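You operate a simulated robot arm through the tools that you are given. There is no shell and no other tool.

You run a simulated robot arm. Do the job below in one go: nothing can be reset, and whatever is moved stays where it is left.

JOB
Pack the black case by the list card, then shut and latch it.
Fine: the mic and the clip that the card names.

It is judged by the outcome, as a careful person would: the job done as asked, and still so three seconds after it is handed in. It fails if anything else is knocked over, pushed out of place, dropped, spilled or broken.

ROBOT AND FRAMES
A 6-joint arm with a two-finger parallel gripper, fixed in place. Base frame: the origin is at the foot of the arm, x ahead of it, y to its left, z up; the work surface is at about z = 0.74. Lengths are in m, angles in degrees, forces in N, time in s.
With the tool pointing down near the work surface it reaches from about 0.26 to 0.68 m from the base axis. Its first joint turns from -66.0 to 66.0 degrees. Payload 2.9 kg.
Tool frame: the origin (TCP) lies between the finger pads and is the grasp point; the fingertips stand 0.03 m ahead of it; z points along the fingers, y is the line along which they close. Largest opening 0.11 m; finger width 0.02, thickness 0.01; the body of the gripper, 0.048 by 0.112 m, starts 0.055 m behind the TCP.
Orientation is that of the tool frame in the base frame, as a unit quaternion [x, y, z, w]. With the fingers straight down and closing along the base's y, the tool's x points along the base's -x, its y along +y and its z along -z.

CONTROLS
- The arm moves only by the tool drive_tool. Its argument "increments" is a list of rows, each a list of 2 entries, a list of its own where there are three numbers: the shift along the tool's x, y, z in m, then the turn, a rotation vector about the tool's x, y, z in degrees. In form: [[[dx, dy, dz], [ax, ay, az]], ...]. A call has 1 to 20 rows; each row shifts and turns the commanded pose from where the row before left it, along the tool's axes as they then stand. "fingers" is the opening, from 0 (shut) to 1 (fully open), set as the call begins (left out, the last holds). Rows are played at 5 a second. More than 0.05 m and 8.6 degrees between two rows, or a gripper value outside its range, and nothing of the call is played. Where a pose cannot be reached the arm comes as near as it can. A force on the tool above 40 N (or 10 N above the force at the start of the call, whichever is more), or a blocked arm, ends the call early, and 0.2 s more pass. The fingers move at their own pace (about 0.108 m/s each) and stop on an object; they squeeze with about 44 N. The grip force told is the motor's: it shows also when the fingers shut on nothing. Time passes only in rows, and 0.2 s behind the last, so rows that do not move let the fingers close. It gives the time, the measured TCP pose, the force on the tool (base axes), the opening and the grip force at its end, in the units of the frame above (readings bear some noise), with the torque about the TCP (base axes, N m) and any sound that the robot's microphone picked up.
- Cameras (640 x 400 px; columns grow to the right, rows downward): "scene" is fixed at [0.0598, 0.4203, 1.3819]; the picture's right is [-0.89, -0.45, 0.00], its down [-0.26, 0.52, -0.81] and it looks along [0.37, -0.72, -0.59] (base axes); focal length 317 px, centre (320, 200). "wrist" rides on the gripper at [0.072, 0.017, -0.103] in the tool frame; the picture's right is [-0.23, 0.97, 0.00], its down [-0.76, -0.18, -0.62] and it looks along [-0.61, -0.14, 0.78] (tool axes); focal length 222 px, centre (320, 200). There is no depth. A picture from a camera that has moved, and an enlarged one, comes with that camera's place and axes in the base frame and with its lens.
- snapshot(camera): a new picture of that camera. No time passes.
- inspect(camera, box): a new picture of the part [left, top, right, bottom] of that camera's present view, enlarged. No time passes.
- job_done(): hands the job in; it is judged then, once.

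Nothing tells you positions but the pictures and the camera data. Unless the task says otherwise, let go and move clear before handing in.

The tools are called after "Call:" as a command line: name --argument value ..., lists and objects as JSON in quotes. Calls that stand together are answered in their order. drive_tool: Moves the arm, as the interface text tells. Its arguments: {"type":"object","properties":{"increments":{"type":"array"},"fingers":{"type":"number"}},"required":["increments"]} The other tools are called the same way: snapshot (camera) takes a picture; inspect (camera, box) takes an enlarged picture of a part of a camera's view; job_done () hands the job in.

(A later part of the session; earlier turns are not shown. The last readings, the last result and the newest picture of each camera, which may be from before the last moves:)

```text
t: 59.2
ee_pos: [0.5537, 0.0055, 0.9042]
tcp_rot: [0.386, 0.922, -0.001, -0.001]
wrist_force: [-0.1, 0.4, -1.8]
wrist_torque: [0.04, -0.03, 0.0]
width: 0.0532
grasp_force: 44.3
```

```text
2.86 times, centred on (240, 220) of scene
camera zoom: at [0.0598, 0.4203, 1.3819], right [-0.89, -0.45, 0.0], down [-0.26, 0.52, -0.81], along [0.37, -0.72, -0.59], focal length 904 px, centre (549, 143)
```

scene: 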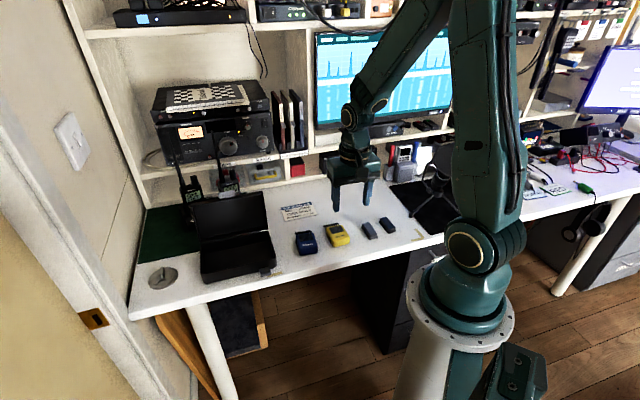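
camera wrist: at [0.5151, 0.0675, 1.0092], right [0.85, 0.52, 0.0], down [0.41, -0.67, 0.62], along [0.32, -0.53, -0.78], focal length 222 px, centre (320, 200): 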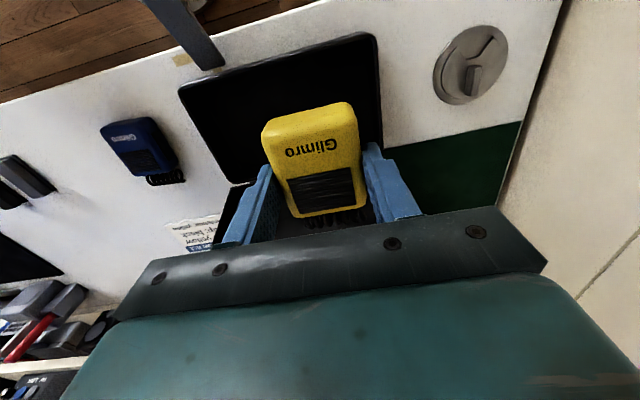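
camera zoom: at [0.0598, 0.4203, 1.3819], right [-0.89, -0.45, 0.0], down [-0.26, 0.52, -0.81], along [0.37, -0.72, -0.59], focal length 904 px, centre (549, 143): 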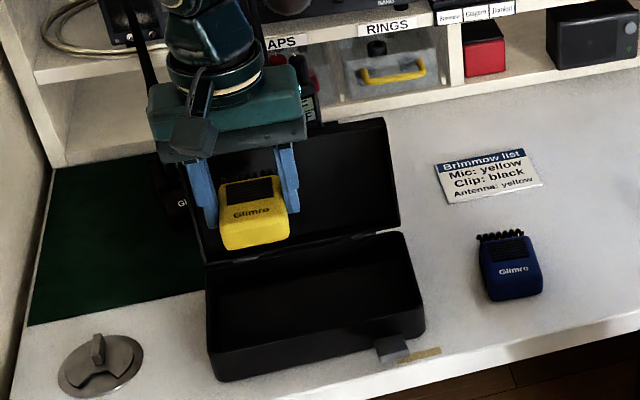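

The mic is over the left half of the case. Lowering it in.

Call:
drive_tool --increments '[[[0, 0, 0.025], [0, 0, 0]], [[0, 0, 0.025], [0, 0, 0]], [[0, 0, 0.025], [0, 0, 0]], [[0, 0, 0.02], [0, 0, 0]], [[0, 0, 0.012], [0, 0, 0]], [[0, 0, 0], [0, 0, 0]]]'

Call:
inspect --camera "wrist" --box '[180, 20, 480, 240]'

Call:
inspect --camera "scene" --box '[180, 180, 300, 290]'

```text
t: 60.4
ee_pos: [0.5577, 0.0052, 0.8096]
tcp_rot: [0.388, 0.922, 0.002, 0.004]
wrist_force: [0.2, 0.1, 5.8]
wrist_torque: [-0.32, -0.13, -0.01]
width: 0.0531
grasp_force: 43.6
stopped in row 5: the force on the tool passed its limit at 49 N (the readings are from after the stop); the commanded pose is now the measured one
```

```text
1.82 times, centred on (330, 130) of wrist
camera zoom: at [0.5176, 0.0678, 0.9137], right [0.85, 0.52, 0.01], down [0.4, -0.67, 0.63], along [0.33, -0.53, -0.78], focal length 404 px, centre (302, 327)
```

zoom: 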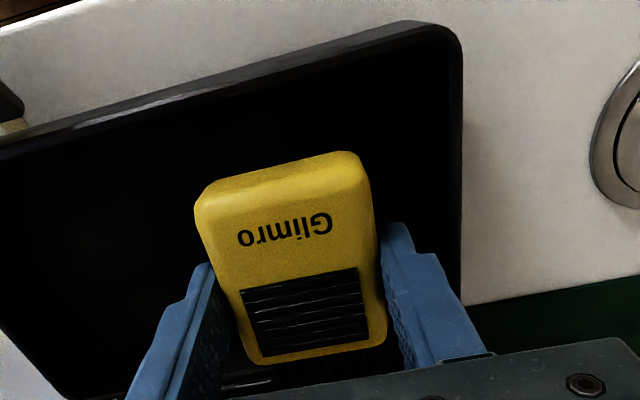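

```text
3.64 times, centred on (240, 235) of scene
camera zoom: at [0.0597, 0.4203, 1.3819], right [-0.89, -0.45, 0.0], down [-0.26, 0.52, -0.81], along [0.37, -0.72, -0.58], focal length 1151 px, centre (611, 73)
```

zoom: 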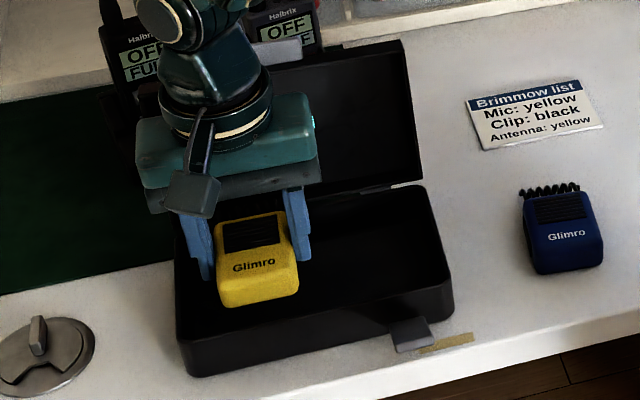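

The descent stopped on contact: the mic's coiled cord caught the case's rear rim (the cord sticks out farther than I assumed). I'll raise, move about 14 mm toward the front, and check.

Call:
drive_tool --increments '[[[0, 0, -0.015], [0, 0, 0]], [[0, 0, -0.02], [0.38, 0.34, 0]], [[0.007, -0.002, 0], [0, 0, 0]], [[0.007, 0, 0], [0, 0, 0]], [[0, 0, 0], [0, 0, 0]]]'

Call:
inspect --camera "wrist" --box '[180, 20, 480, 240]'

Call:
inspect --camera "scene" --box '[180, 180, 300, 290]'

```text
t: 61.6
ee_pos: [0.5457, 0.0117, 0.8442]
tcp_rot: [0.386, 0.922, -0.001, -0.002]
wrist_force: [-0.3, 0.5, -1.7]
wrist_torque: [0.02, -0.01, 0.03]
width: 0.053
grasp_force: 43.6
```

```text
1.82 times, centred on (330, 130) of wrist
camera zoom: at [0.5071, 0.0756, 0.9482], right [0.85, 0.52, 0.0], down [0.41, -0.67, 0.62], along [0.32, -0.53, -0.78], focal length 404 px, centre (302, 327)
```

zoom: 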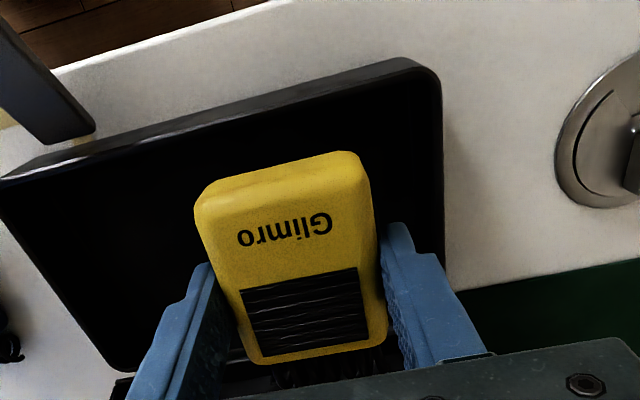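

```text
3.64 times, centred on (240, 235) of scene
camera zoom: at [0.0598, 0.4203, 1.3819], right [-0.89, -0.45, 0.0], down [-0.26, 0.52, -0.81], along [0.37, -0.72, -0.59], focal length 1151 px, centre (611, 73)
```

zoom: 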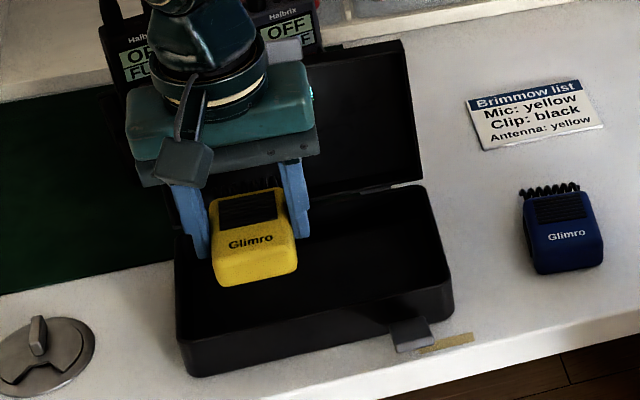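

Now the mic's full length (with cord) should fit between the front and rear walls. Lowering again in small steps.

Call:
drive_tool --increments '[[[0, 0, 0.012], [0, 0, 0]], [[0, 0, 0.012], [0, 0, 0]], [[0, 0, 0.01], [0, 0, 0]], [[0, 0, 0.008], [0, 0, 0]], [[0, 0, 0.006], [0, 0, 0]], [[0, 0, 0], [0, 0, 0]]]'

Call:
inspect --camera "wrist" --box '[180, 20, 480, 240]'

Call:
inspect --camera "scene" --box '[180, 180, 300, 290]'

```text
t: 63.0
ee_pos: [0.5456, 0.014, 0.7955]
tcp_rot: [0.387, 0.922, -0.001, 0.0]
wrist_force: [-0.6, -0.3, -0.9]
wrist_torque: [0.01, -0.02, 0.02]
width: 0.053
grasp_force: 43.5
```

```text
1.82 times, centred on (330, 130) of wrist
camera zoom: at [0.5065, 0.0764, 0.9001], right [0.85, 0.52, 0.0], down [0.41, -0.67, 0.62], along [0.32, -0.53, -0.78], focal length 404 px, centre (302, 327)
```

zoom: 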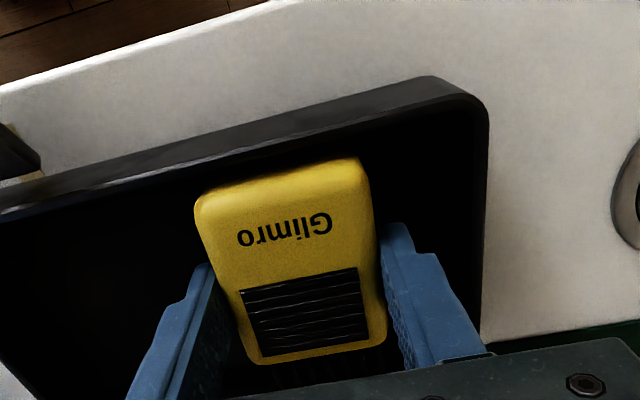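

```text
3.64 times, centred on (240, 235) of scene
camera zoom: at [0.0598, 0.4203, 1.3819], right [-0.89, -0.45, 0.0], down [-0.26, 0.52, -0.81], along [0.37, -0.72, -0.59], focal length 1151 px, centre (611, 73)
```

zoom: 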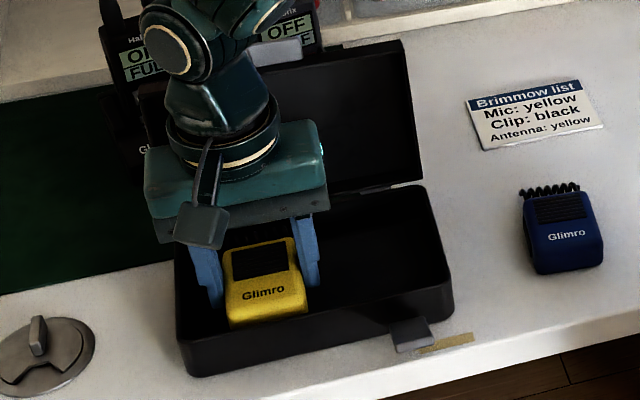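

The mic is inside past the rim with no contact. Lowering the last centimetre or so gently to the floor.

Call:
drive_tool --increments '[[[0, 0, 0.005], [0, 0, 0]], [[0, 0, 0.004], [0, 0, 0]], [[0, 0, 0.003], [0, 0, 0]], [[0, 0, 0], [0, 0, 0]]]'

```text
t: 64.0
ee_pos: [0.5448, 0.0135, 0.7824]
tcp_rot: [0.387, 0.922, -0.001, 0.0]
wrist_force: [0.7, -0.1, -1.5]
wrist_torque: [0.0, -0.01, 0.01]
width: 0.0533
grasp_force: 44.2
```

Call:
drive_tool --increments '[[[0, 0, 0.0015], [0, 0, 0]], [[0, 0, 0.0015], [0, 0, 0]], [[0, 0, 0], [0, 0, 0]]]'

```text
t: 64.8
ee_pos: [0.5454, 0.0139, 0.7794]
tcp_rot: [0.387, 0.922, -0.001, -0.001]
wrist_force: [-0.1, 0.2, -1.1]
wrist_torque: [-0.03, 0.02, -0.02]
width: 0.053
grasp_force: 44.1
```

Call:
drive_tool --increments '[[[0, 0, 0.0015], [0, 0, 0]], [[0, 0, 0.001], [0, 0, 0]], [[0, 0, 0], [0, 0, 0]]]'

```text
t: 65.6
ee_pos: [0.5461, 0.0141, 0.7792]
tcp_rot: [0.387, 0.922, 0.0, 0.001]
wrist_force: [-8.8, -0.6, 26.9]
wrist_torque: [0.78, 0.78, 0.18]
width: 0.0531
grasp_force: 43.8
```

The mic is on the case floor. Opening the fingers and rising straight up.

Call:
drive_tool --increments '[[[0, 0, 0], [0, 0, 0]], [[0, 0, 0], [0, 0, 0]], [[0, 0, -0.02], [0, 0, 0]], [[0, 0, -0.03], [0, 0, 0]], [[0, 0, -0.035], [0, 0, 0]], [[0, 0, -0.035], [0, 0, 0]], [[0, 0, 0], [0, 0, 0]]]' --fingers 0.59

Call:
inspect --camera "wrist" --box '[180, 20, 480, 240]'

Call:
inspect --camera "scene" --box '[180, 180, 300, 290]'

```text
t: 67.2
ee_pos: [0.5445, 0.0141, 0.899]
tcp_rot: [0.387, 0.922, 0.0, 0.0]
wrist_force: [-0.3, 0.7, 0.2]
wrist_torque: [0.04, 0.01, 0.0]
width: 0.0646
grasp_force: 0.0
```

```text
1.82 times, centred on (330, 130) of wrist
camera zoom: at [0.5064, 0.0763, 1.0032], right [0.85, 0.52, 0.0], down [0.41, -0.67, 0.62], along [0.32, -0.53, -0.78], focal length 404 px, centre (302, 327)
```

zoom: 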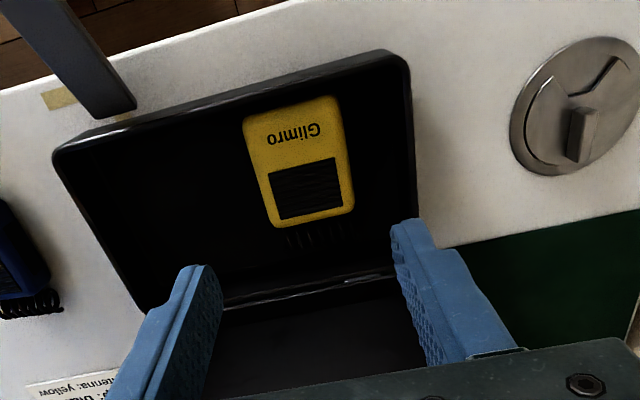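

```text
3.64 times, centred on (240, 235) of scene
camera zoom: at [0.0598, 0.4203, 1.3819], right [-0.89, -0.45, 0.0], down [-0.26, 0.52, -0.81], along [0.37, -0.72, -0.59], focal length 1151 px, centre (611, 73)
```

zoom: 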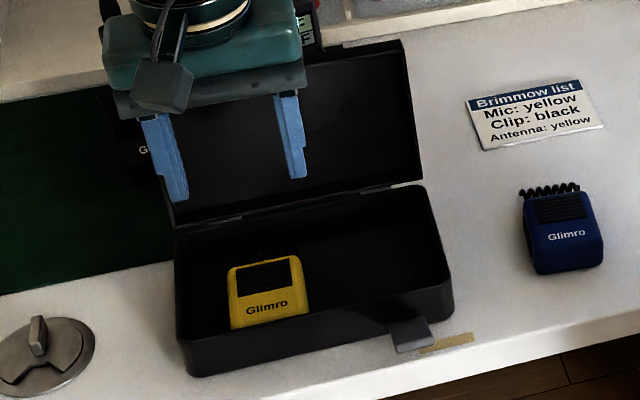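

The mic lies flat in the case's left part. Next the black clip at about (0.21, -0.33); I'll move partway toward it and look, watching for the mic stand nearby.

Call:
drive_tool --increments '[[[0.001, -0.03, -0.005], [0, 0, 0]], [[0.001, -0.03, -0.005], [0, 0, 0]], [[0.001, -0.03, -0.005], [0, 0, 0]], [[0.001, -0.03, -0.005], [0, 0, 0]], [[0.001, -0.03, 0], [0, 0, 0]], [[0.001, -0.03, 0], [0, 0, 0]], [[0.001, -0.03, 0], [0, 0, 0]], [[0.001, -0.03, 0], [0, 0, 0]], [[0.001, -0.03, 0], [0, 0, 0]], [[0.001, -0.03, 0], [0, 0, 0]], [[0.001, -0.03, 0], [0, 0, 0]], [[0.001, -0.03, 0], [0, 0, 0]], [[0.001, -0.03, 0], [0, 0, 0]], [[0.001, -0.03, 0], [0, 0, 0]], [[0, 0, 0], [0, 0, 0]]]' --fingers 0.5

Call:
snapshot --camera "wrist"

Call:
snapshot --camera "scene"

```text
t: 70.4
ee_pos: [0.236, -0.2703, 0.9186]
tcp_rot: [0.387, 0.922, -0.001, -0.001]
wrist_force: [-0.1, 0.0, -0.2]
wrist_torque: [0.01, 0.0, 0.01]
width: 0.055
grasp_force: 0.0
```

```text
taken
camera wrist: at [0.1962, -0.2083, 1.0235], right [0.85, 0.52, 0.0], down [0.41, -0.67, 0.62], along [0.32, -0.53, -0.78], focal length 222 px, centre (320, 200)
```

wrist: 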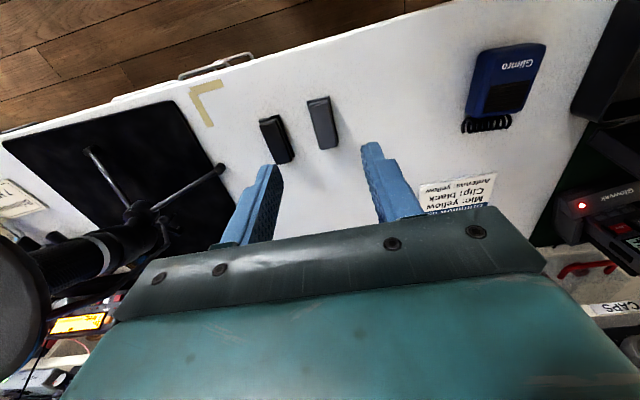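

```text
taken
```

scene: 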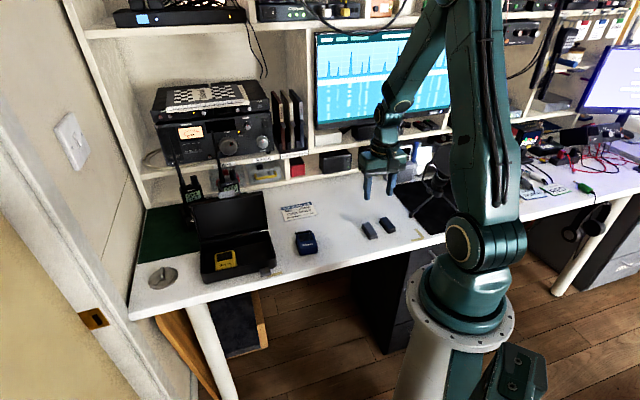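

Call:
inspect --camera "wrist" --box '[240, 80, 360, 180]'

Call:
inspect --camera "scene" --box '[350, 120, 470, 250]'

Call:
inspect --camera "scene" --box '[355, 210, 405, 245]'

```text
4.00 times, centred on (300, 130) of wrist
camera zoom: at [0.1962, -0.2083, 1.0235], right [0.85, 0.52, 0.0], down [0.41, -0.67, 0.62], along [0.32, -0.53, -0.78], focal length 888 px, centre (400, 480)
```

zoom: 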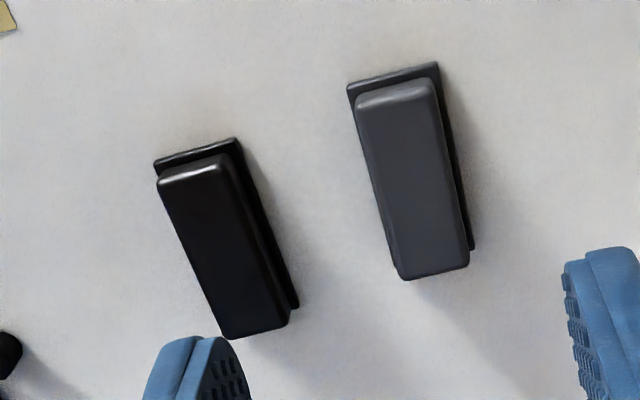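

```text
3.08 times, centred on (410, 185) of scene
camera zoom: at [0.0598, 0.4203, 1.3819], right [-0.89, -0.45, 0.0], down [-0.26, 0.52, -0.81], along [0.37, -0.72, -0.59], focal length 974 px, centre (43, 246)
```

zoom: 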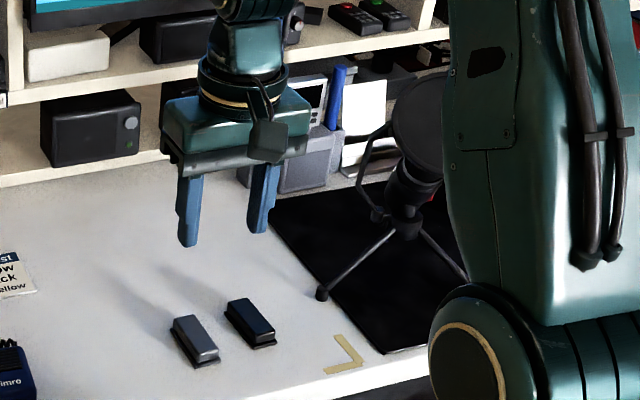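

```text
11.43 times, centred on (380, 228) of scene
camera zoom: at [0.0598, 0.4203, 1.3819], right [-0.89, -0.45, 0.0], down [-0.26, 0.52, -0.81], along [0.37, -0.72, -0.59], focal length 3618 px, centre (-366, -114)
```

zoom: 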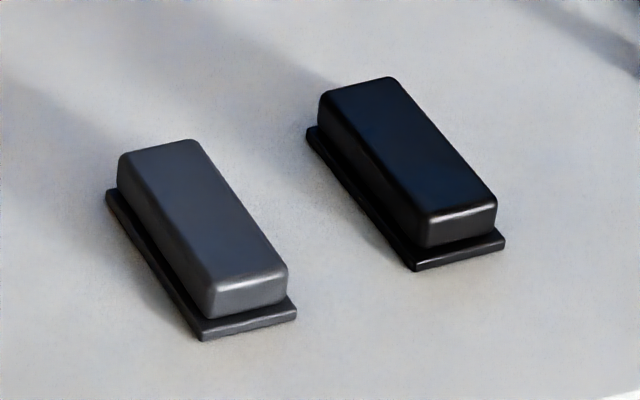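

The black clip is at about (0.212, -0.337), roughly 21 mm wide with a slightly wider base flange, its long axis along my n direction (about 2° off). I'll move over it, trim the yaw, and descend partway.

Call:
drive_tool --increments '[[[-0.015, -0.0318, 0], [0, 0, -1.1]], [[-0.0155, -0.0318, 0], [0, 0, -1.2]], [[0, 0, 0.03], [0, 0, 0]], [[0, 0, 0.03], [0, 0, 0]], [[0, 0, 0.02], [0, 0, 0]], [[0, 0, 0], [0, 0, 0]]]' --fingers 0.41

Call:
inspect --camera "wrist" --box '[200, 60, 460, 240]'

Call:
inspect --camera "scene" --box '[340, 160, 440, 250]'

```text
t: 71.8
ee_pos: [0.213, -0.3376, 0.8383]
tcp_rot: [0.367, 0.93, 0.0, 0.0]
wrist_force: [0.6, -0.1, 0.8]
wrist_torque: [-0.03, -0.02, -0.01]
width: 0.0449
grasp_force: 0.0
```

```text
2.22 times, centred on (330, 150) of wrist
camera zoom: at [0.1719, -0.2758, 0.9429], right [0.83, 0.55, 0.0], down [0.43, -0.65, 0.62], along [0.34, -0.52, -0.78], focal length 494 px, centre (298, 311)
```

zoom: 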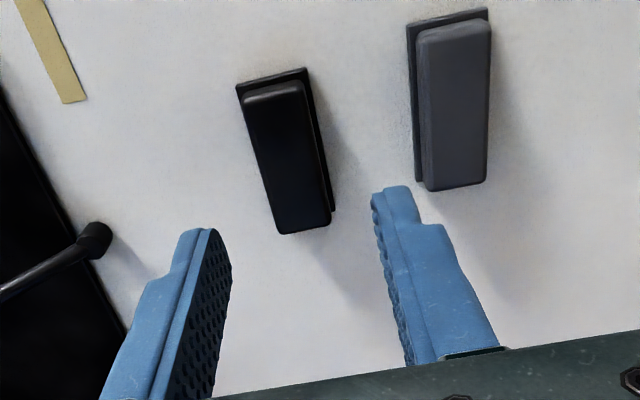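

```text
4.44 times, centred on (390, 205) of scene
camera zoom: at [0.0598, 0.4203, 1.3819], right [-0.89, -0.45, 0.0], down [-0.26, 0.52, -0.81], along [0.37, -0.72, -0.59], focal length 1407 px, centre (9, 178)
```

zoom: 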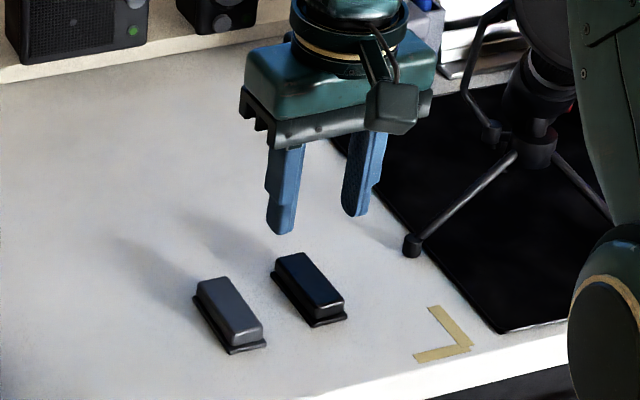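

The clip is about 4 mm off-centre to the left in the view. I'll correct by that and descend so the tips sit just above the clip's base flange.

Call:
drive_tool --increments '[[[0.004, -0.0036, 0.005], [0, 0, 0]], [[0, 0, 0.02], [0, 0, 0]], [[0, 0, 0.02], [0, 0, 0]], [[0, 0, 0.0155], [0, 0, 0]], [[0, 0, 0], [0, 0, 0]]]'

Call:
inspect --camera "wrist" --box '[200, 60, 460, 240]'

Call:
inspect --camera "scene" --box '[350, 190, 420, 245]'

```text
t: 73.0
ee_pos: [0.2079, -0.338, 0.7775]
tcp_rot: [0.368, 0.93, -0.001, 0.0]
wrist_force: [-0.3, -0.1, 0.2]
wrist_torque: [0.03, 0.0, -0.02]
width: 0.045
grasp_force: 0.0
```

```text
2.22 times, centred on (330, 150) of wrist
camera zoom: at [0.1665, -0.2761, 0.8825], right [0.83, 0.55, 0.0], down [0.43, -0.65, 0.62], along [0.34, -0.52, -0.78], focal length 494 px, centre (298, 311)
```

zoom: 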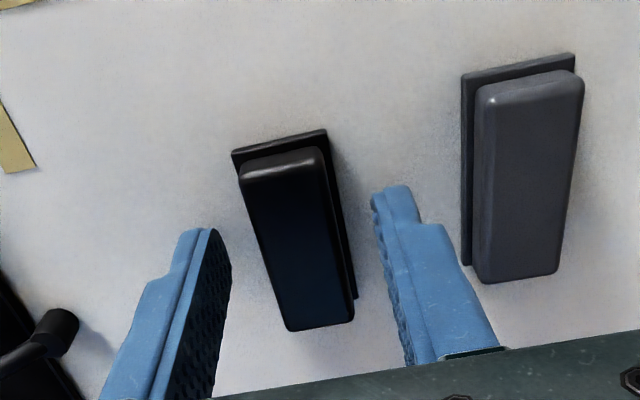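

```text
7.27 times, centred on (385, 218) of scene
camera zoom: at [0.0598, 0.4203, 1.3819], right [-0.89, -0.45, 0.0], down [-0.26, 0.52, -0.81], along [0.37, -0.72, -0.59], focal length 2302 px, centre (-153, 73)
```

zoom: 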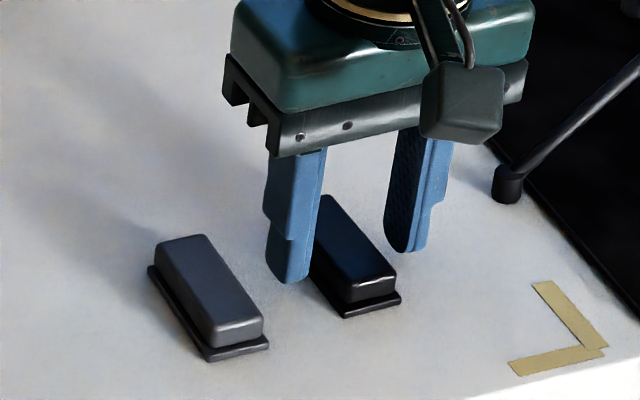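

The fingers are centred on the black clip. Closing.

Call:
drive_tool --increments '[[[0, 0, 0], [0, 0, 0]], [[0, 0, 0], [0, 0, 0]], [[0, 0, 0], [0, 0, 0]], [[0, 0, 0], [0, 0, 0]]]' --fingers 0

Call:
inspect --camera "wrist" --box '[200, 60, 460, 240]'

Call:
inspect --camera "scene" --box '[350, 190, 420, 245]'

```text
t: 74.0
ee_pos: [0.2078, -0.3372, 0.7782]
tcp_rot: [0.368, 0.93, -0.001, 0.0]
wrist_force: [-0.3, 0.1, 0.2]
wrist_torque: [-0.01, 0.05, 0.0]
width: 0.0224
grasp_force: 44.3
```

```text
2.22 times, centred on (330, 150) of wrist
camera zoom: at [0.1665, -0.276, 0.8827], right [0.83, 0.55, 0.0], down [0.43, -0.65, 0.62], along [0.34, -0.52, -0.78], focal length 494 px, centre (298, 311)
```

zoom: 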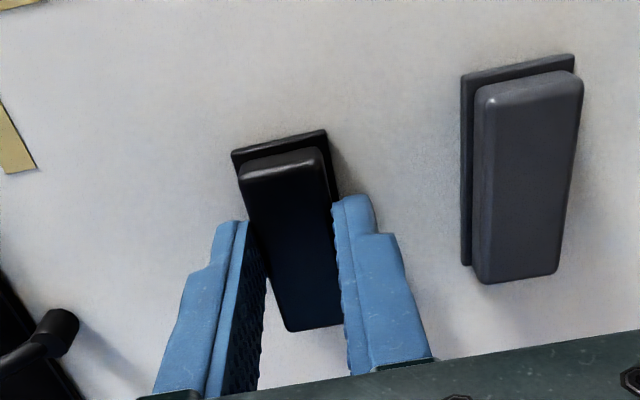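

```text
7.27 times, centred on (385, 218) of scene
camera zoom: at [0.0598, 0.4203, 1.3819], right [-0.89, -0.45, 0.0], down [-0.26, 0.52, -0.81], along [0.37, -0.72, -0.59], focal length 2302 px, centre (-153, 73)
```

zoom: 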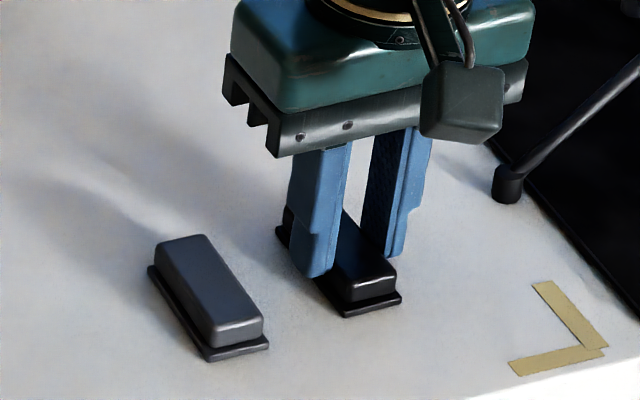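

The black clip is gripped (22 mm). Lifting and carrying it to the case, right of the mic.

Call:
drive_tool --increments '[[[0, 0, -0.02], [0, 0, 0]], [[0, 0, -0.03], [0, 0, 0]], [[0, 0, -0.035], [0, 0, 0]], [[0, 0, -0.035], [0, 0, 1.9]], [[-0.0002, 0.0293, 0], [0, 0, 0]], [[-0.0002, 0.0293, 0], [0, 0, 0]], [[-0.0002, 0.0293, 0], [0, 0, 0]], [[-0.0002, 0.0293, 0], [0, 0, 0]], [[-0.0002, 0.0293, 0], [0, 0, 0]], [[-0.0002, 0.0293, 0], [0, 0, 0]], [[-0.0002, 0.0293, 0], [0, 0, 0]], [[-0.0002, 0.0293, 0], [0, 0, 0]], [[-0.0002, 0.0293, 0], [0, 0, 0]], [[-0.0002, 0.0293, 0], [0, 0, 0]], [[-0.0002, 0.0293, 0], [0, 0, 0]], [[-0.0002, 0.0293, 0], [0, 0, 0]], [[-0.0002, 0.0293, 0], [0, 0, 0]], [[-0.0002, 0.0286, 0], [0, 0, 0]], [[0, 0, 0], [0, 0, 0]]]'

Call:
inspect --camera "wrist" --box '[180, 20, 480, 240]'

Call:
inspect --camera "scene" --box '[180, 170, 310, 290]'

```text
t: 78.0
ee_pos: [0.5004, -0.0489, 0.8982]
tcp_rot: [0.384, 0.924, -0.001, 0.0]
wrist_force: [-0.4, 0.1, -0.3]
wrist_torque: [0.01, 0.03, 0.0]
width: 0.0224
grasp_force: 44.5
```

```text
1.82 times, centred on (330, 130) of wrist
camera zoom: at [0.4607, 0.0124, 1.0027], right [0.85, 0.53, 0.0], down [0.41, -0.66, 0.62], along [0.33, -0.53, -0.78], focal length 404 px, centre (302, 327)
```

zoom: 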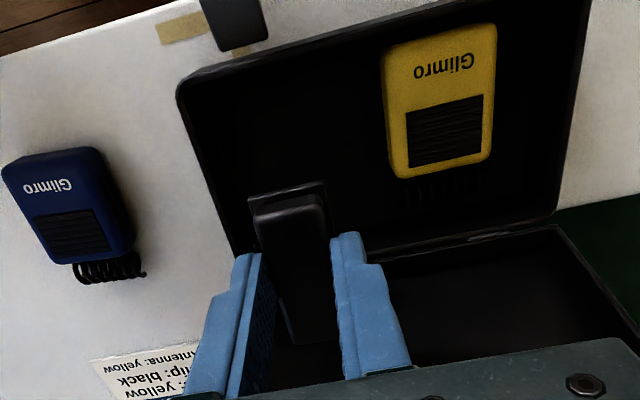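

```text
3.33 times, centred on (245, 230) of scene
camera zoom: at [0.0598, 0.4203, 1.3819], right [-0.89, -0.45, 0.0], down [-0.26, 0.52, -0.81], along [0.37, -0.72, -0.59], focal length 1055 px, centre (570, 100)
```

zoom: 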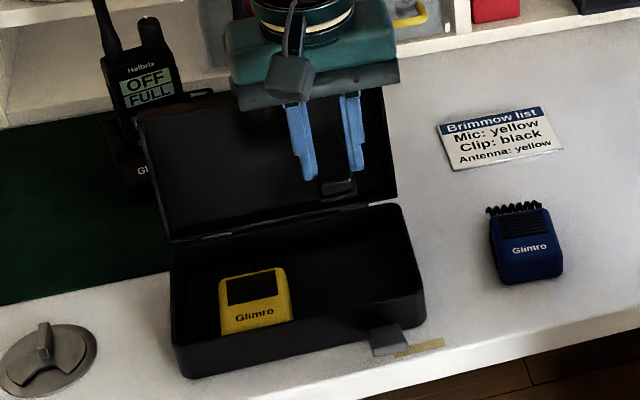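

The clip is over the free area right of the mic. Lowering it in.

Call:
drive_tool --increments '[[[0, 0, 0.025], [0, 0, 0]], [[0, 0, 0.025], [0, 0, 0]], [[0, 0, 0.02], [0, 0, 0]], [[0, 0, 0.015], [0, 0, 0]], [[0, 0, 0.012], [0, 0, 0]], [[0, 0, 0.01], [0, 0, 0]], [[0, 0, 0.005], [0, 0, 0]], [[0, 0, 0], [0, 0, 0]]]'

Call:
inspect --camera "wrist" --box '[180, 20, 480, 240]'

Call:
inspect --camera "scene" --box '[180, 170, 310, 290]'

```text
t: 79.8
ee_pos: [0.5004, -0.0498, 0.7856]
tcp_rot: [0.383, 0.924, -0.001, -0.001]
wrist_force: [-0.5, -0.2, 0.1]
wrist_torque: [-0.05, -0.03, 0.0]
width: 0.0226
grasp_force: 44.1
```

```text
1.82 times, centred on (330, 130) of wrist
camera zoom: at [0.4603, 0.0124, 0.89], right [0.85, 0.53, 0.0], down [0.41, -0.66, 0.62], along [0.33, -0.53, -0.78], focal length 404 px, centre (302, 327)
```

zoom: 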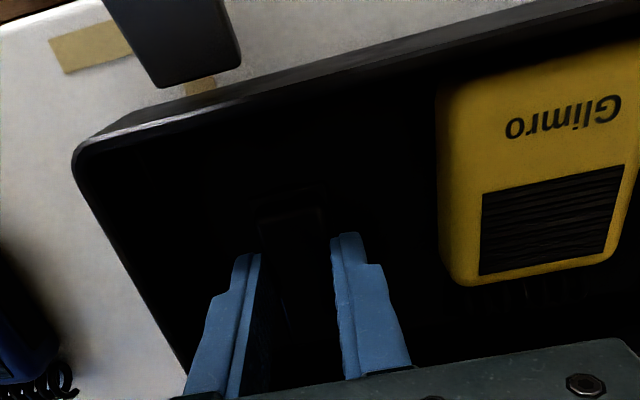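

```text
3.33 times, centred on (245, 230) of scene
camera zoom: at [0.0598, 0.4203, 1.3819], right [-0.89, -0.45, 0.0], down [-0.26, 0.52, -0.81], along [0.37, -0.72, -0.59], focal length 1055 px, centre (570, 100)
```

zoom: 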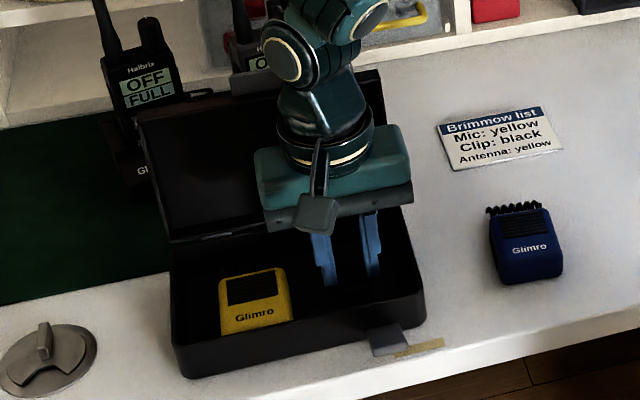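

Inside the case with no contact yet. Lowering the last few millimetres until it touches the floor.

Call:
drive_tool --increments '[[[0, 0, 0.0015], [0, 0, 0]], [[0, 0, 0.0015], [0, 0, 0]], [[0, 0, 0], [0, 0, 0]]]'

```text
t: 80.6
ee_pos: [0.5006, -0.0498, 0.782]
tcp_rot: [0.383, 0.924, -0.001, -0.001]
wrist_force: [-0.2, 0.2, -1.0]
wrist_torque: [-0.02, -0.01, -0.03]
width: 0.0225
grasp_force: 44.0
```

Call:
drive_tool --increments '[[[0, 0, 0.001], [0, 0, 0]], [[0, 0, 0.001], [0, 0, 0]], [[0, 0, 0], [0, 0, 0]]]'

```text
t: 81.4
ee_pos: [0.4998, -0.0498, 0.7824]
tcp_rot: [0.384, 0.923, 0.0, 0.0]
wrist_force: [-2.5, 1.2, 11.2]
wrist_torque: [0.02, 0.06, -0.02]
width: 0.0222
grasp_force: 43.2
```

The clip is on the floor of the case. Releasing with a small opening and rising straight up.

Call:
drive_tool --increments '[[[0, 0, 0], [0, 0, 0]], [[0, 0, 0], [0, 0, 0]], [[0, 0, -0.015], [0, 0, 0]], [[0, 0, -0.025], [0, 0, 0]], [[0, 0, -0.03], [0, 0, 0]], [[0, 0, -0.03], [0, 0, 0]], [[0, 0, -0.03], [0, 0, 0]], [[0, 0, 0], [0, 0, 0]]]' --fingers 0.33

Call:
inspect --camera "wrist" --box '[180, 20, 480, 240]'

Call:
inspect --camera "scene" --box '[180, 170, 310, 290]'

```text
t: 83.2
ee_pos: [0.4991, -0.0505, 0.9115]
tcp_rot: [0.383, 0.924, -0.001, -0.001]
wrist_force: [-0.1, 0.0, 0.0]
wrist_torque: [0.02, 0.03, -0.01]
width: 0.0362
grasp_force: 0.0
```

```text
1.82 times, centred on (330, 130) of wrist
camera zoom: at [0.4595, 0.0124, 1.0152], right [0.85, 0.53, 0.0], down [0.41, -0.66, 0.62], along [0.33, -0.53, -0.78], focal length 404 px, centre (302, 327)
```

zoom: 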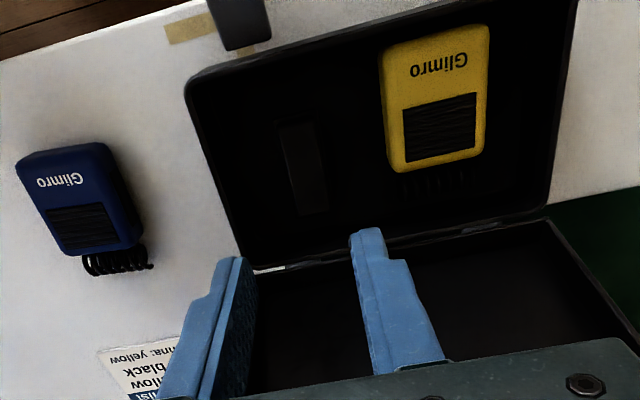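

```text
3.33 times, centred on (245, 230) of scene
camera zoom: at [0.0598, 0.4203, 1.3819], right [-0.89, -0.45, 0.0], down [-0.26, 0.52, -0.81], along [0.37, -0.72, -0.59], focal length 1055 px, centre (570, 100)
```

zoom: 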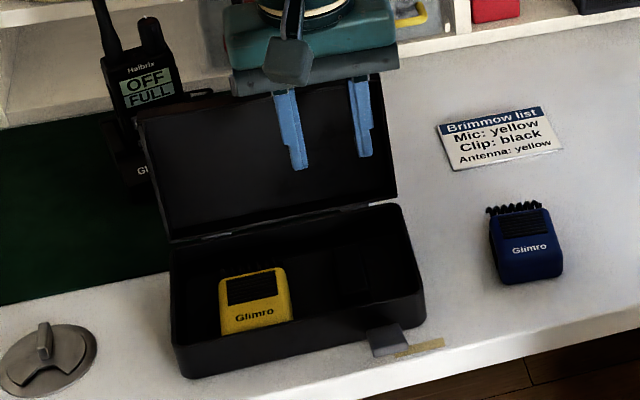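

Mic and black clip are both lying in the case. Now to shut the lid I'll close the fingers, go around the lid's right end and come in behind it.

Call:
drive_tool --increments '[[[0, -0.03, 0], [0, 0, 0]], [[0, -0.03, 0], [0, 0, 0]], [[0, -0.03, 0], [0, 0, 0]], [[0, -0.03, 0], [0, 0, 0]], [[0, -0.02, 0], [0, 0, 0]], [[-0.03, 0, 0], [0, 0, 0]], [[-0.03, 0, 0], [0, 0, 0]], [[-0.03, 0, 0], [0, 0, 0]], [[0, 0, 0], [0, 0, 0]]]' --fingers 0

Call:
snapshot --camera "wrist"

Call:
inspect --camera "scene" --box '[160, 130, 320, 290]'

```text
t: 85.2
ee_pos: [0.465, -0.2133, 0.91]
tcp_rot: [0.384, 0.923, -0.001, 0.0]
wrist_force: [0.8, 0.3, 0.4]
wrist_torque: [0.0, -0.03, 0.0]
width: 0.0
grasp_force: 37.6
```

```text
taken
camera wrist: at [0.4249, -0.1507, 1.0155], right [0.85, 0.53, 0.0], down [0.41, -0.66, 0.62], along [0.33, -0.53, -0.78], focal length 222 px, centre (320, 200)
```

wrist: 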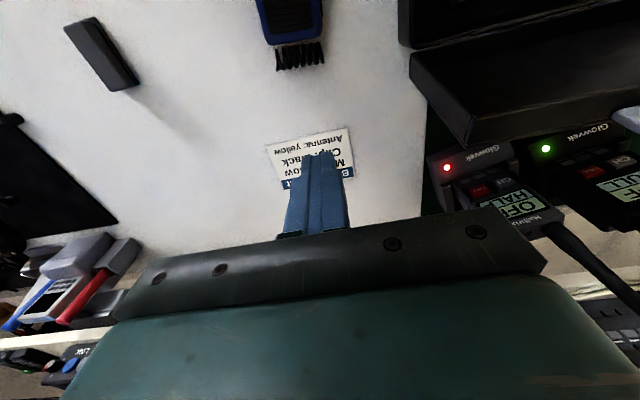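

```text
2.50 times, centred on (240, 210) of scene
camera zoom: at [0.0598, 0.4203, 1.3819], right [-0.89, -0.45, 0.0], down [-0.26, 0.52, -0.81], along [0.37, -0.72, -0.59], focal length 791 px, centre (520, 175)
```

zoom: 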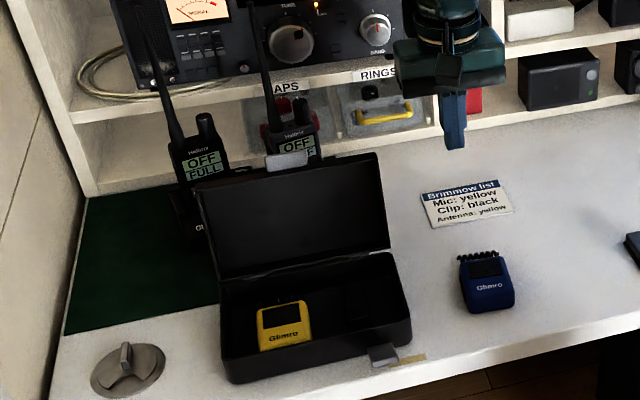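

I can see the lid standing at about 97°, with an 8–9 cm gap behind it before the radio cradles. I'll enter that gap at the lid's right end, tips at about z=0.855.

Call:
drive_tool --increments '[[[-0.016, 0, 0.014], [0, 0, 0]], [[-0.016, 0, 0.014], [0, 0, 0]], [[0, 0.025, 0], [0, 0, 0]], [[0, 0.025, 0], [0, 0, 0]], [[0, 0.025, 0], [0, 0, 0]], [[0, 0.02, 0], [0, 0, 0]], [[0, 0.017, 0], [0, 0, 0]], [[0, 0, 0], [0, 0, 0]]]'

Call:
snapshot --camera "wrist"

Call:
inspect --camera "scene" --box '[160, 130, 320, 290]'

```text
t: 87.0
ee_pos: [0.5661, -0.1564, 0.8832]
tcp_rot: [0.383, 0.924, -0.001, 0.0]
wrist_force: [0.1, -0.4, 0.3]
wrist_torque: [0.01, 0.01, 0.0]
width: 0.0001
grasp_force: 37.7
```

```text
taken
camera wrist: at [0.5266, -0.094, 0.9873], right [0.85, 0.53, 0.0], down [0.41, -0.66, 0.62], along [0.33, -0.53, -0.78], focal length 222 px, centre (320, 200)
```

wrist: 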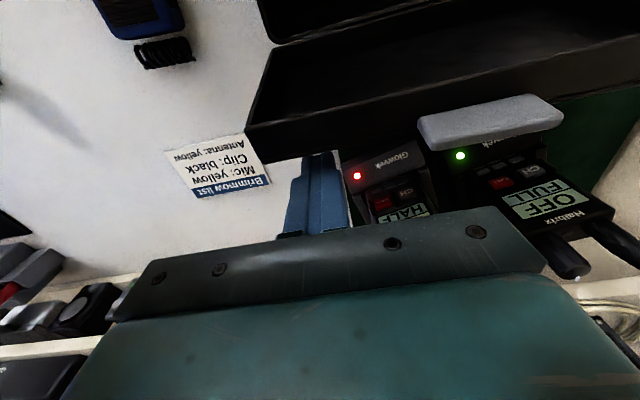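

```text
2.50 times, centred on (240, 210) of scene
camera zoom: at [0.0598, 0.4203, 1.3819], right [-0.89, -0.45, 0.0], down [-0.26, 0.52, -0.81], along [0.37, -0.72, -0.59], focal length 791 px, centre (520, 175)
```

zoom: 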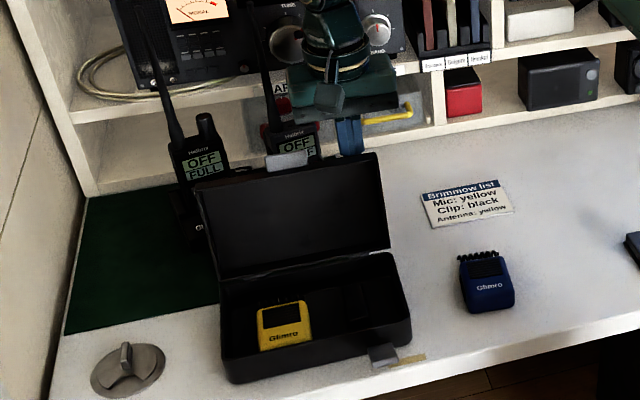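

The fingers are in the gap behind the lid. Pushing it forward gently along its closing arc to about 65°.

Call:
drive_tool --increments '[[[0.0104, 0, 0], [0, 0, 0]], [[0.0104, 0, 0], [0, 0, 0]], [[0.006, 0, -0.0034], [0, 0, 0]], [[0.006, 0, -0.0034], [0, 0, 0]], [[0.0065, 0, -0.008], [0, 0, 0]], [[0.0075, 0, -0.0005], [0, 0, 0]], [[0.0076, 0, 0], [0, 0, 0]], [[0.0075, 0, 0.0008], [0, 0, 0]], [[0.0074, 0, 0.0015], [0, 0, 0]], [[0, 0, 0], [0, 0, 0]]]'

Call:
inspect --camera "scene" --box '[160, 130, 320, 290]'

Call:
snapshot --camera "wrist"

```text
t: 89.2
ee_pos: [0.516, -0.1071, 0.8959]
tcp_rot: [0.383, 0.924, -0.001, 0.0]
wrist_force: [1.1, -1.1, 0.4]
wrist_torque: [-0.02, -0.06, 0.01]
width: 0.0
grasp_force: 37.5
```

```text
2.50 times, centred on (240, 210) of scene
camera zoom: at [0.0598, 0.4203, 1.3819], right [-0.89, -0.45, 0.0], down [-0.26, 0.52, -0.81], along [0.37, -0.72, -0.59], focal length 791 px, centre (520, 175)
```

zoom: 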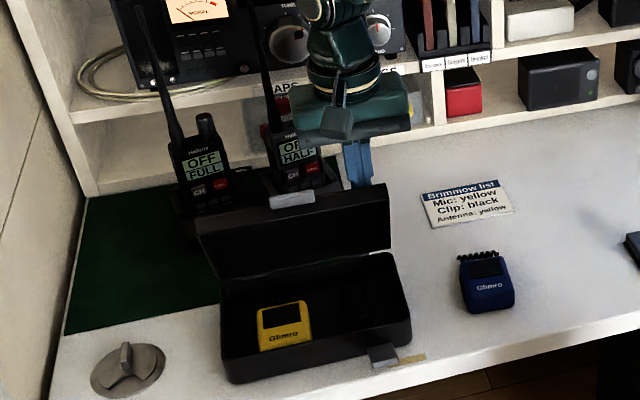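

```text
taken
camera wrist: at [0.4773, -0.0445, 1.0006], right [0.85, 0.53, 0.0], down [0.41, -0.66, 0.62], along [0.33, -0.53, -0.78], focal length 222 px, centre (320, 200)
```

wrist: 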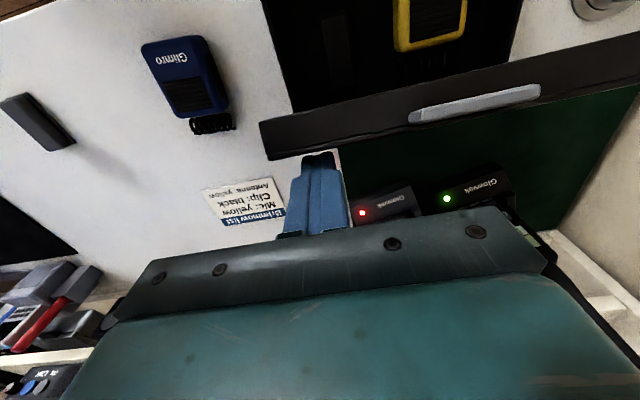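

The lid is following at ~65° with about 1.5 N. Continuing along the arc to about 30°.

Call:
drive_tool --increments '[[[0.0073, 0, 0.0021], [0, 0, 0]], [[0.0071, 0, 0.0027], [0, 0, 0]], [[0.0067, 0, 0.0034], [0, 0, 0]], [[0.0065, 0, 0.0039], [0, 0, 0]], [[0.0061, 0, 0.0045], [0, 0, 0]], [[0.0056, 0, 0.0049], [0, 0, 0]], [[0.0053, 0, 0.0055], [0, 0, 0]], [[0, 0, 0], [0, 0, 0]]]'

Call:
inspect --camera "scene" --box '[160, 130, 320, 290]'

Call:
snapshot --camera "wrist"

```text
t: 91.0
ee_pos: [0.4842, -0.0739, 0.8693]
tcp_rot: [0.383, 0.924, 0.0, 0.0]
wrist_force: [0.3, -0.2, -0.4]
wrist_torque: [0.01, 0.04, 0.01]
width: 0.0001
grasp_force: 38.1
```

```text
2.50 times, centred on (240, 210) of scene
camera zoom: at [0.0598, 0.4203, 1.3819], right [-0.89, -0.45, 0.0], down [-0.26, 0.52, -0.81], along [0.37, -0.72, -0.59], focal length 791 px, centre (520, 175)
```

zoom: 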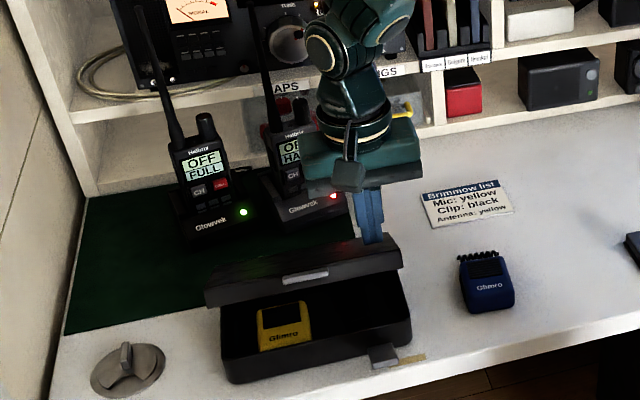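

```text
taken
camera wrist: at [0.4456, -0.013, 0.9731], right [0.85, 0.53, 0.0], down [0.41, -0.66, 0.62], along [0.33, -0.53, -0.78], focal length 222 px, centre (320, 200)
```

wrist: 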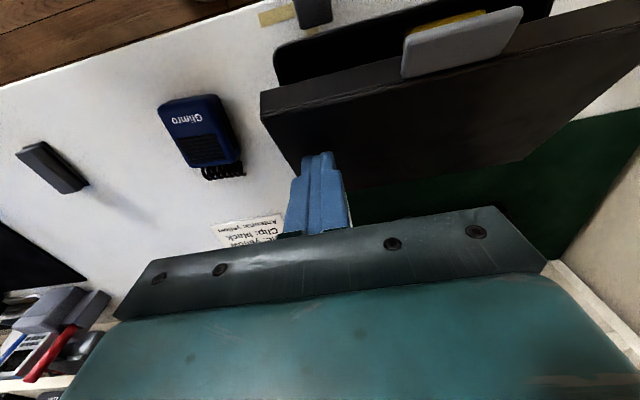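

The lid is down to about 30° and everything is undisturbed. Continuing down to nearly shut.

Call:
drive_tool --increments '[[[0.0047, 0, 0.0059], [0, 0, 0]], [[0.0043, 0, 0.0062], [0, 0, 0]], [[0.0036, 0, 0.0067], [0, 0, 0]], [[0.003, 0, 0.0069], [0, 0, 0]], [[0.0025, 0, 0.0072], [0, 0, 0]], [[0.001, 0, 0.004], [0, 0, 0]], [[0, 0, 0], [0, 0, 0]]]'

Call:
inspect --camera "scene" --box '[180, 190, 300, 290]'

Call:
inspect --camera "wrist" --box '[200, 0, 500, 200]'

```text
t: 92.6
ee_pos: [0.4723, -0.0633, 0.832]
tcp_rot: [0.383, 0.924, -0.001, 0.0]
wrist_force: [-0.1, -1.0, 0.7]
wrist_torque: [-0.04, -0.01, 0.02]
width: 0.0
grasp_force: 37.7
```

```text
4.00 times, centred on (240, 240) of scene
camera zoom: at [0.0597, 0.4203, 1.3819], right [-0.89, -0.45, 0.0], down [-0.26, 0.52, -0.81], along [0.37, -0.72, -0.59], focal length 1266 px, centre (640, 40)
```

zoom: 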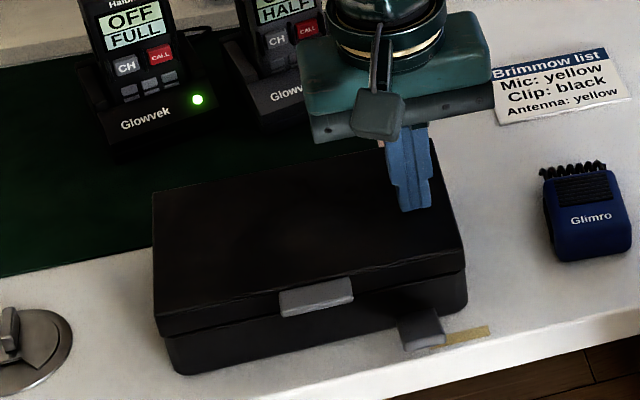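

```text
2.00 times, centred on (350, 100) of wrist
camera zoom: at [0.4328, 0.0002, 0.9365], right [0.85, 0.53, 0.0], down [0.41, -0.66, 0.62], along [0.33, -0.53, -0.78], focal length 444 px, centre (260, 400)
```

zoom: 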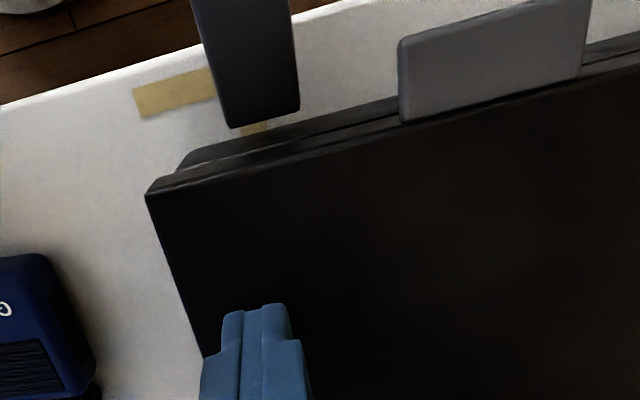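

The lid looks shut or nearly so. I'll press down in small steps to seat it.

Call:
drive_tool --increments '[[[0.0005, 0, 0.0015], [0, 0, 0]], [[0, 0, 0.0015], [0, 0, 0]], [[0, 0, 0.001], [0, 0, 0]], [[0, 0, 0], [0, 0, 0]]]'

```text
t: 93.3
ee_pos: [0.4729, -0.0618, 0.8309]
tcp_rot: [0.384, 0.923, 0.0, 0.0]
wrist_force: [-4.0, 0.0, 7.9]
wrist_torque: [0.12, 0.15, 0.0]
width: 0.0001
grasp_force: 37.7
stopped in row 3: the force on the tool passed its limit at 44 N (the readings are from after the stop); the commanded pose is now the measured one
```

The lid is firmly seated (44 N reaction). Rising clear to inspect the case and the latch's present angle.

Call:
drive_tool --increments '[[[0, 0, -0.03], [0, 0, 0]], [[0.02, 0, -0.03], [0, 0, 0]], [[0.04, 0.003, -0.03], [0, 0, 0]], [[0.04, 0.003, 0], [0, 0, 0]], [[0.04, 0.003, 0], [0, 0, 0]], [[0, 0, 0], [0, 0, 0]]]'

Call:
snapshot --camera "wrist"

Call:
inspect --camera "scene" --box '[180, 190, 300, 290]'

```text
t: 94.7
ee_pos: [0.3804, 0.0442, 0.9215]
tcp_rot: [0.384, 0.923, -0.001, 0.0]
wrist_force: [-0.2, -0.5, -0.6]
wrist_torque: [0.0, 0.0, -0.01]
width: 0.0
grasp_force: 37.2
```

```text
taken
camera wrist: at [0.3406, 0.1065, 1.026], right [0.85, 0.53, 0.0], down [0.41, -0.66, 0.62], along [0.33, -0.53, -0.78], focal length 222 px, centre (320, 200)
```

wrist: 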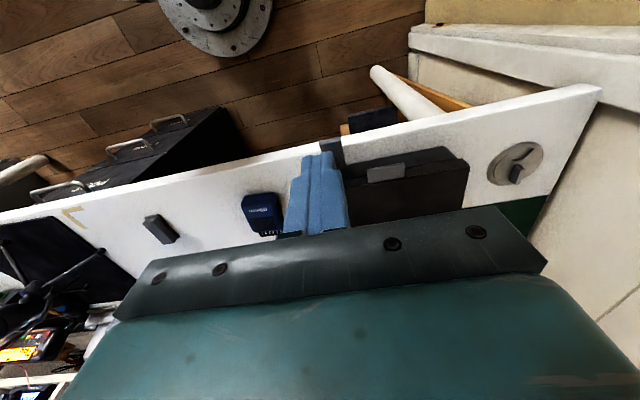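

```text
4.00 times, centred on (240, 240) of scene
camera zoom: at [0.0597, 0.4203, 1.3819], right [-0.89, -0.45, 0.0], down [-0.26, 0.52, -0.81], along [0.37, -0.72, -0.59], focal length 1266 px, centre (640, 40)
```

zoom: 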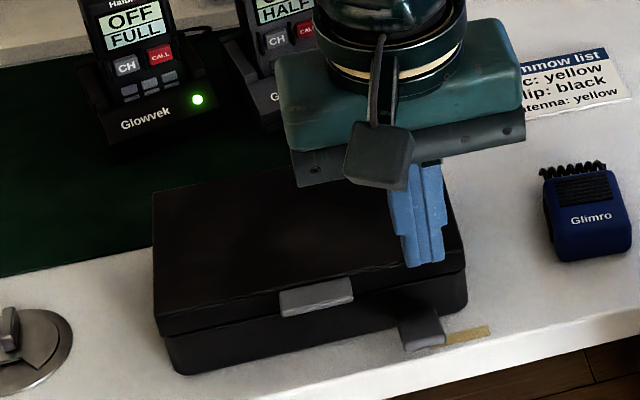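

The lid is shut flush; the latch plate sticks out at roughly 35–40° above horizontal in front. I'll lower the closed fingers in front of it, then push it up toward the case.

Call:
drive_tool --increments '[[[0, 0, 0.035], [0, 0, 0]], [[0, 0, 0.035], [0, 0, 0]], [[0, 0, 0.03], [0, 0, 0]], [[0, 0, 0.0145], [0, 0, 0]], [[0, 0, 0], [0, 0, 0]]]'

Call:
inspect --camera "wrist" --box '[220, 80, 480, 240]'

Call:
inspect --camera "scene" --box '[220, 210, 310, 290]'

```text
t: 95.9
ee_pos: [0.3796, 0.0431, 0.8072]
tcp_rot: [0.383, 0.924, -0.001, 0.002]
wrist_force: [0.2, -0.2, 0.4]
wrist_torque: [0.01, -0.01, 0.02]
width: 0.0001
grasp_force: 38.1
```

```text
2.46 times, centred on (350, 160) of wrist
camera zoom: at [0.3402, 0.1064, 0.911], right [0.85, 0.53, 0.0], down [0.41, -0.66, 0.63], along [0.33, -0.53, -0.78], focal length 547 px, centre (246, 298)
```

zoom: 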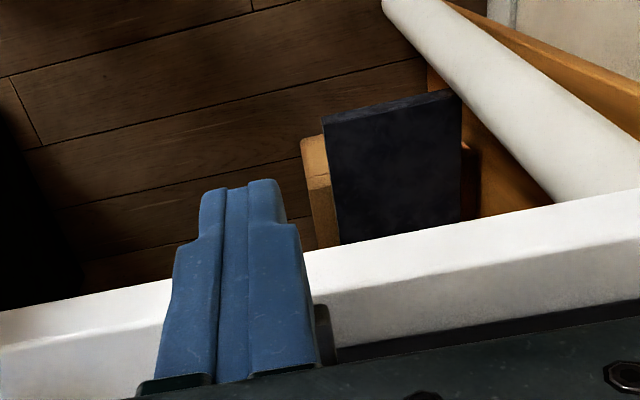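

```text
5.00 times, centred on (265, 250) of scene
camera zoom: at [0.0598, 0.4203, 1.3819], right [-0.89, -0.45, 0.0], down [-0.26, 0.52, -0.81], along [0.37, -0.72, -0.59], focal length 1583 px, centre (595, -50)
```

zoom: 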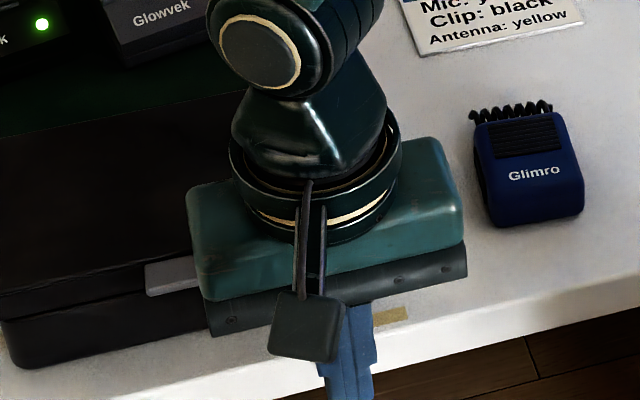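

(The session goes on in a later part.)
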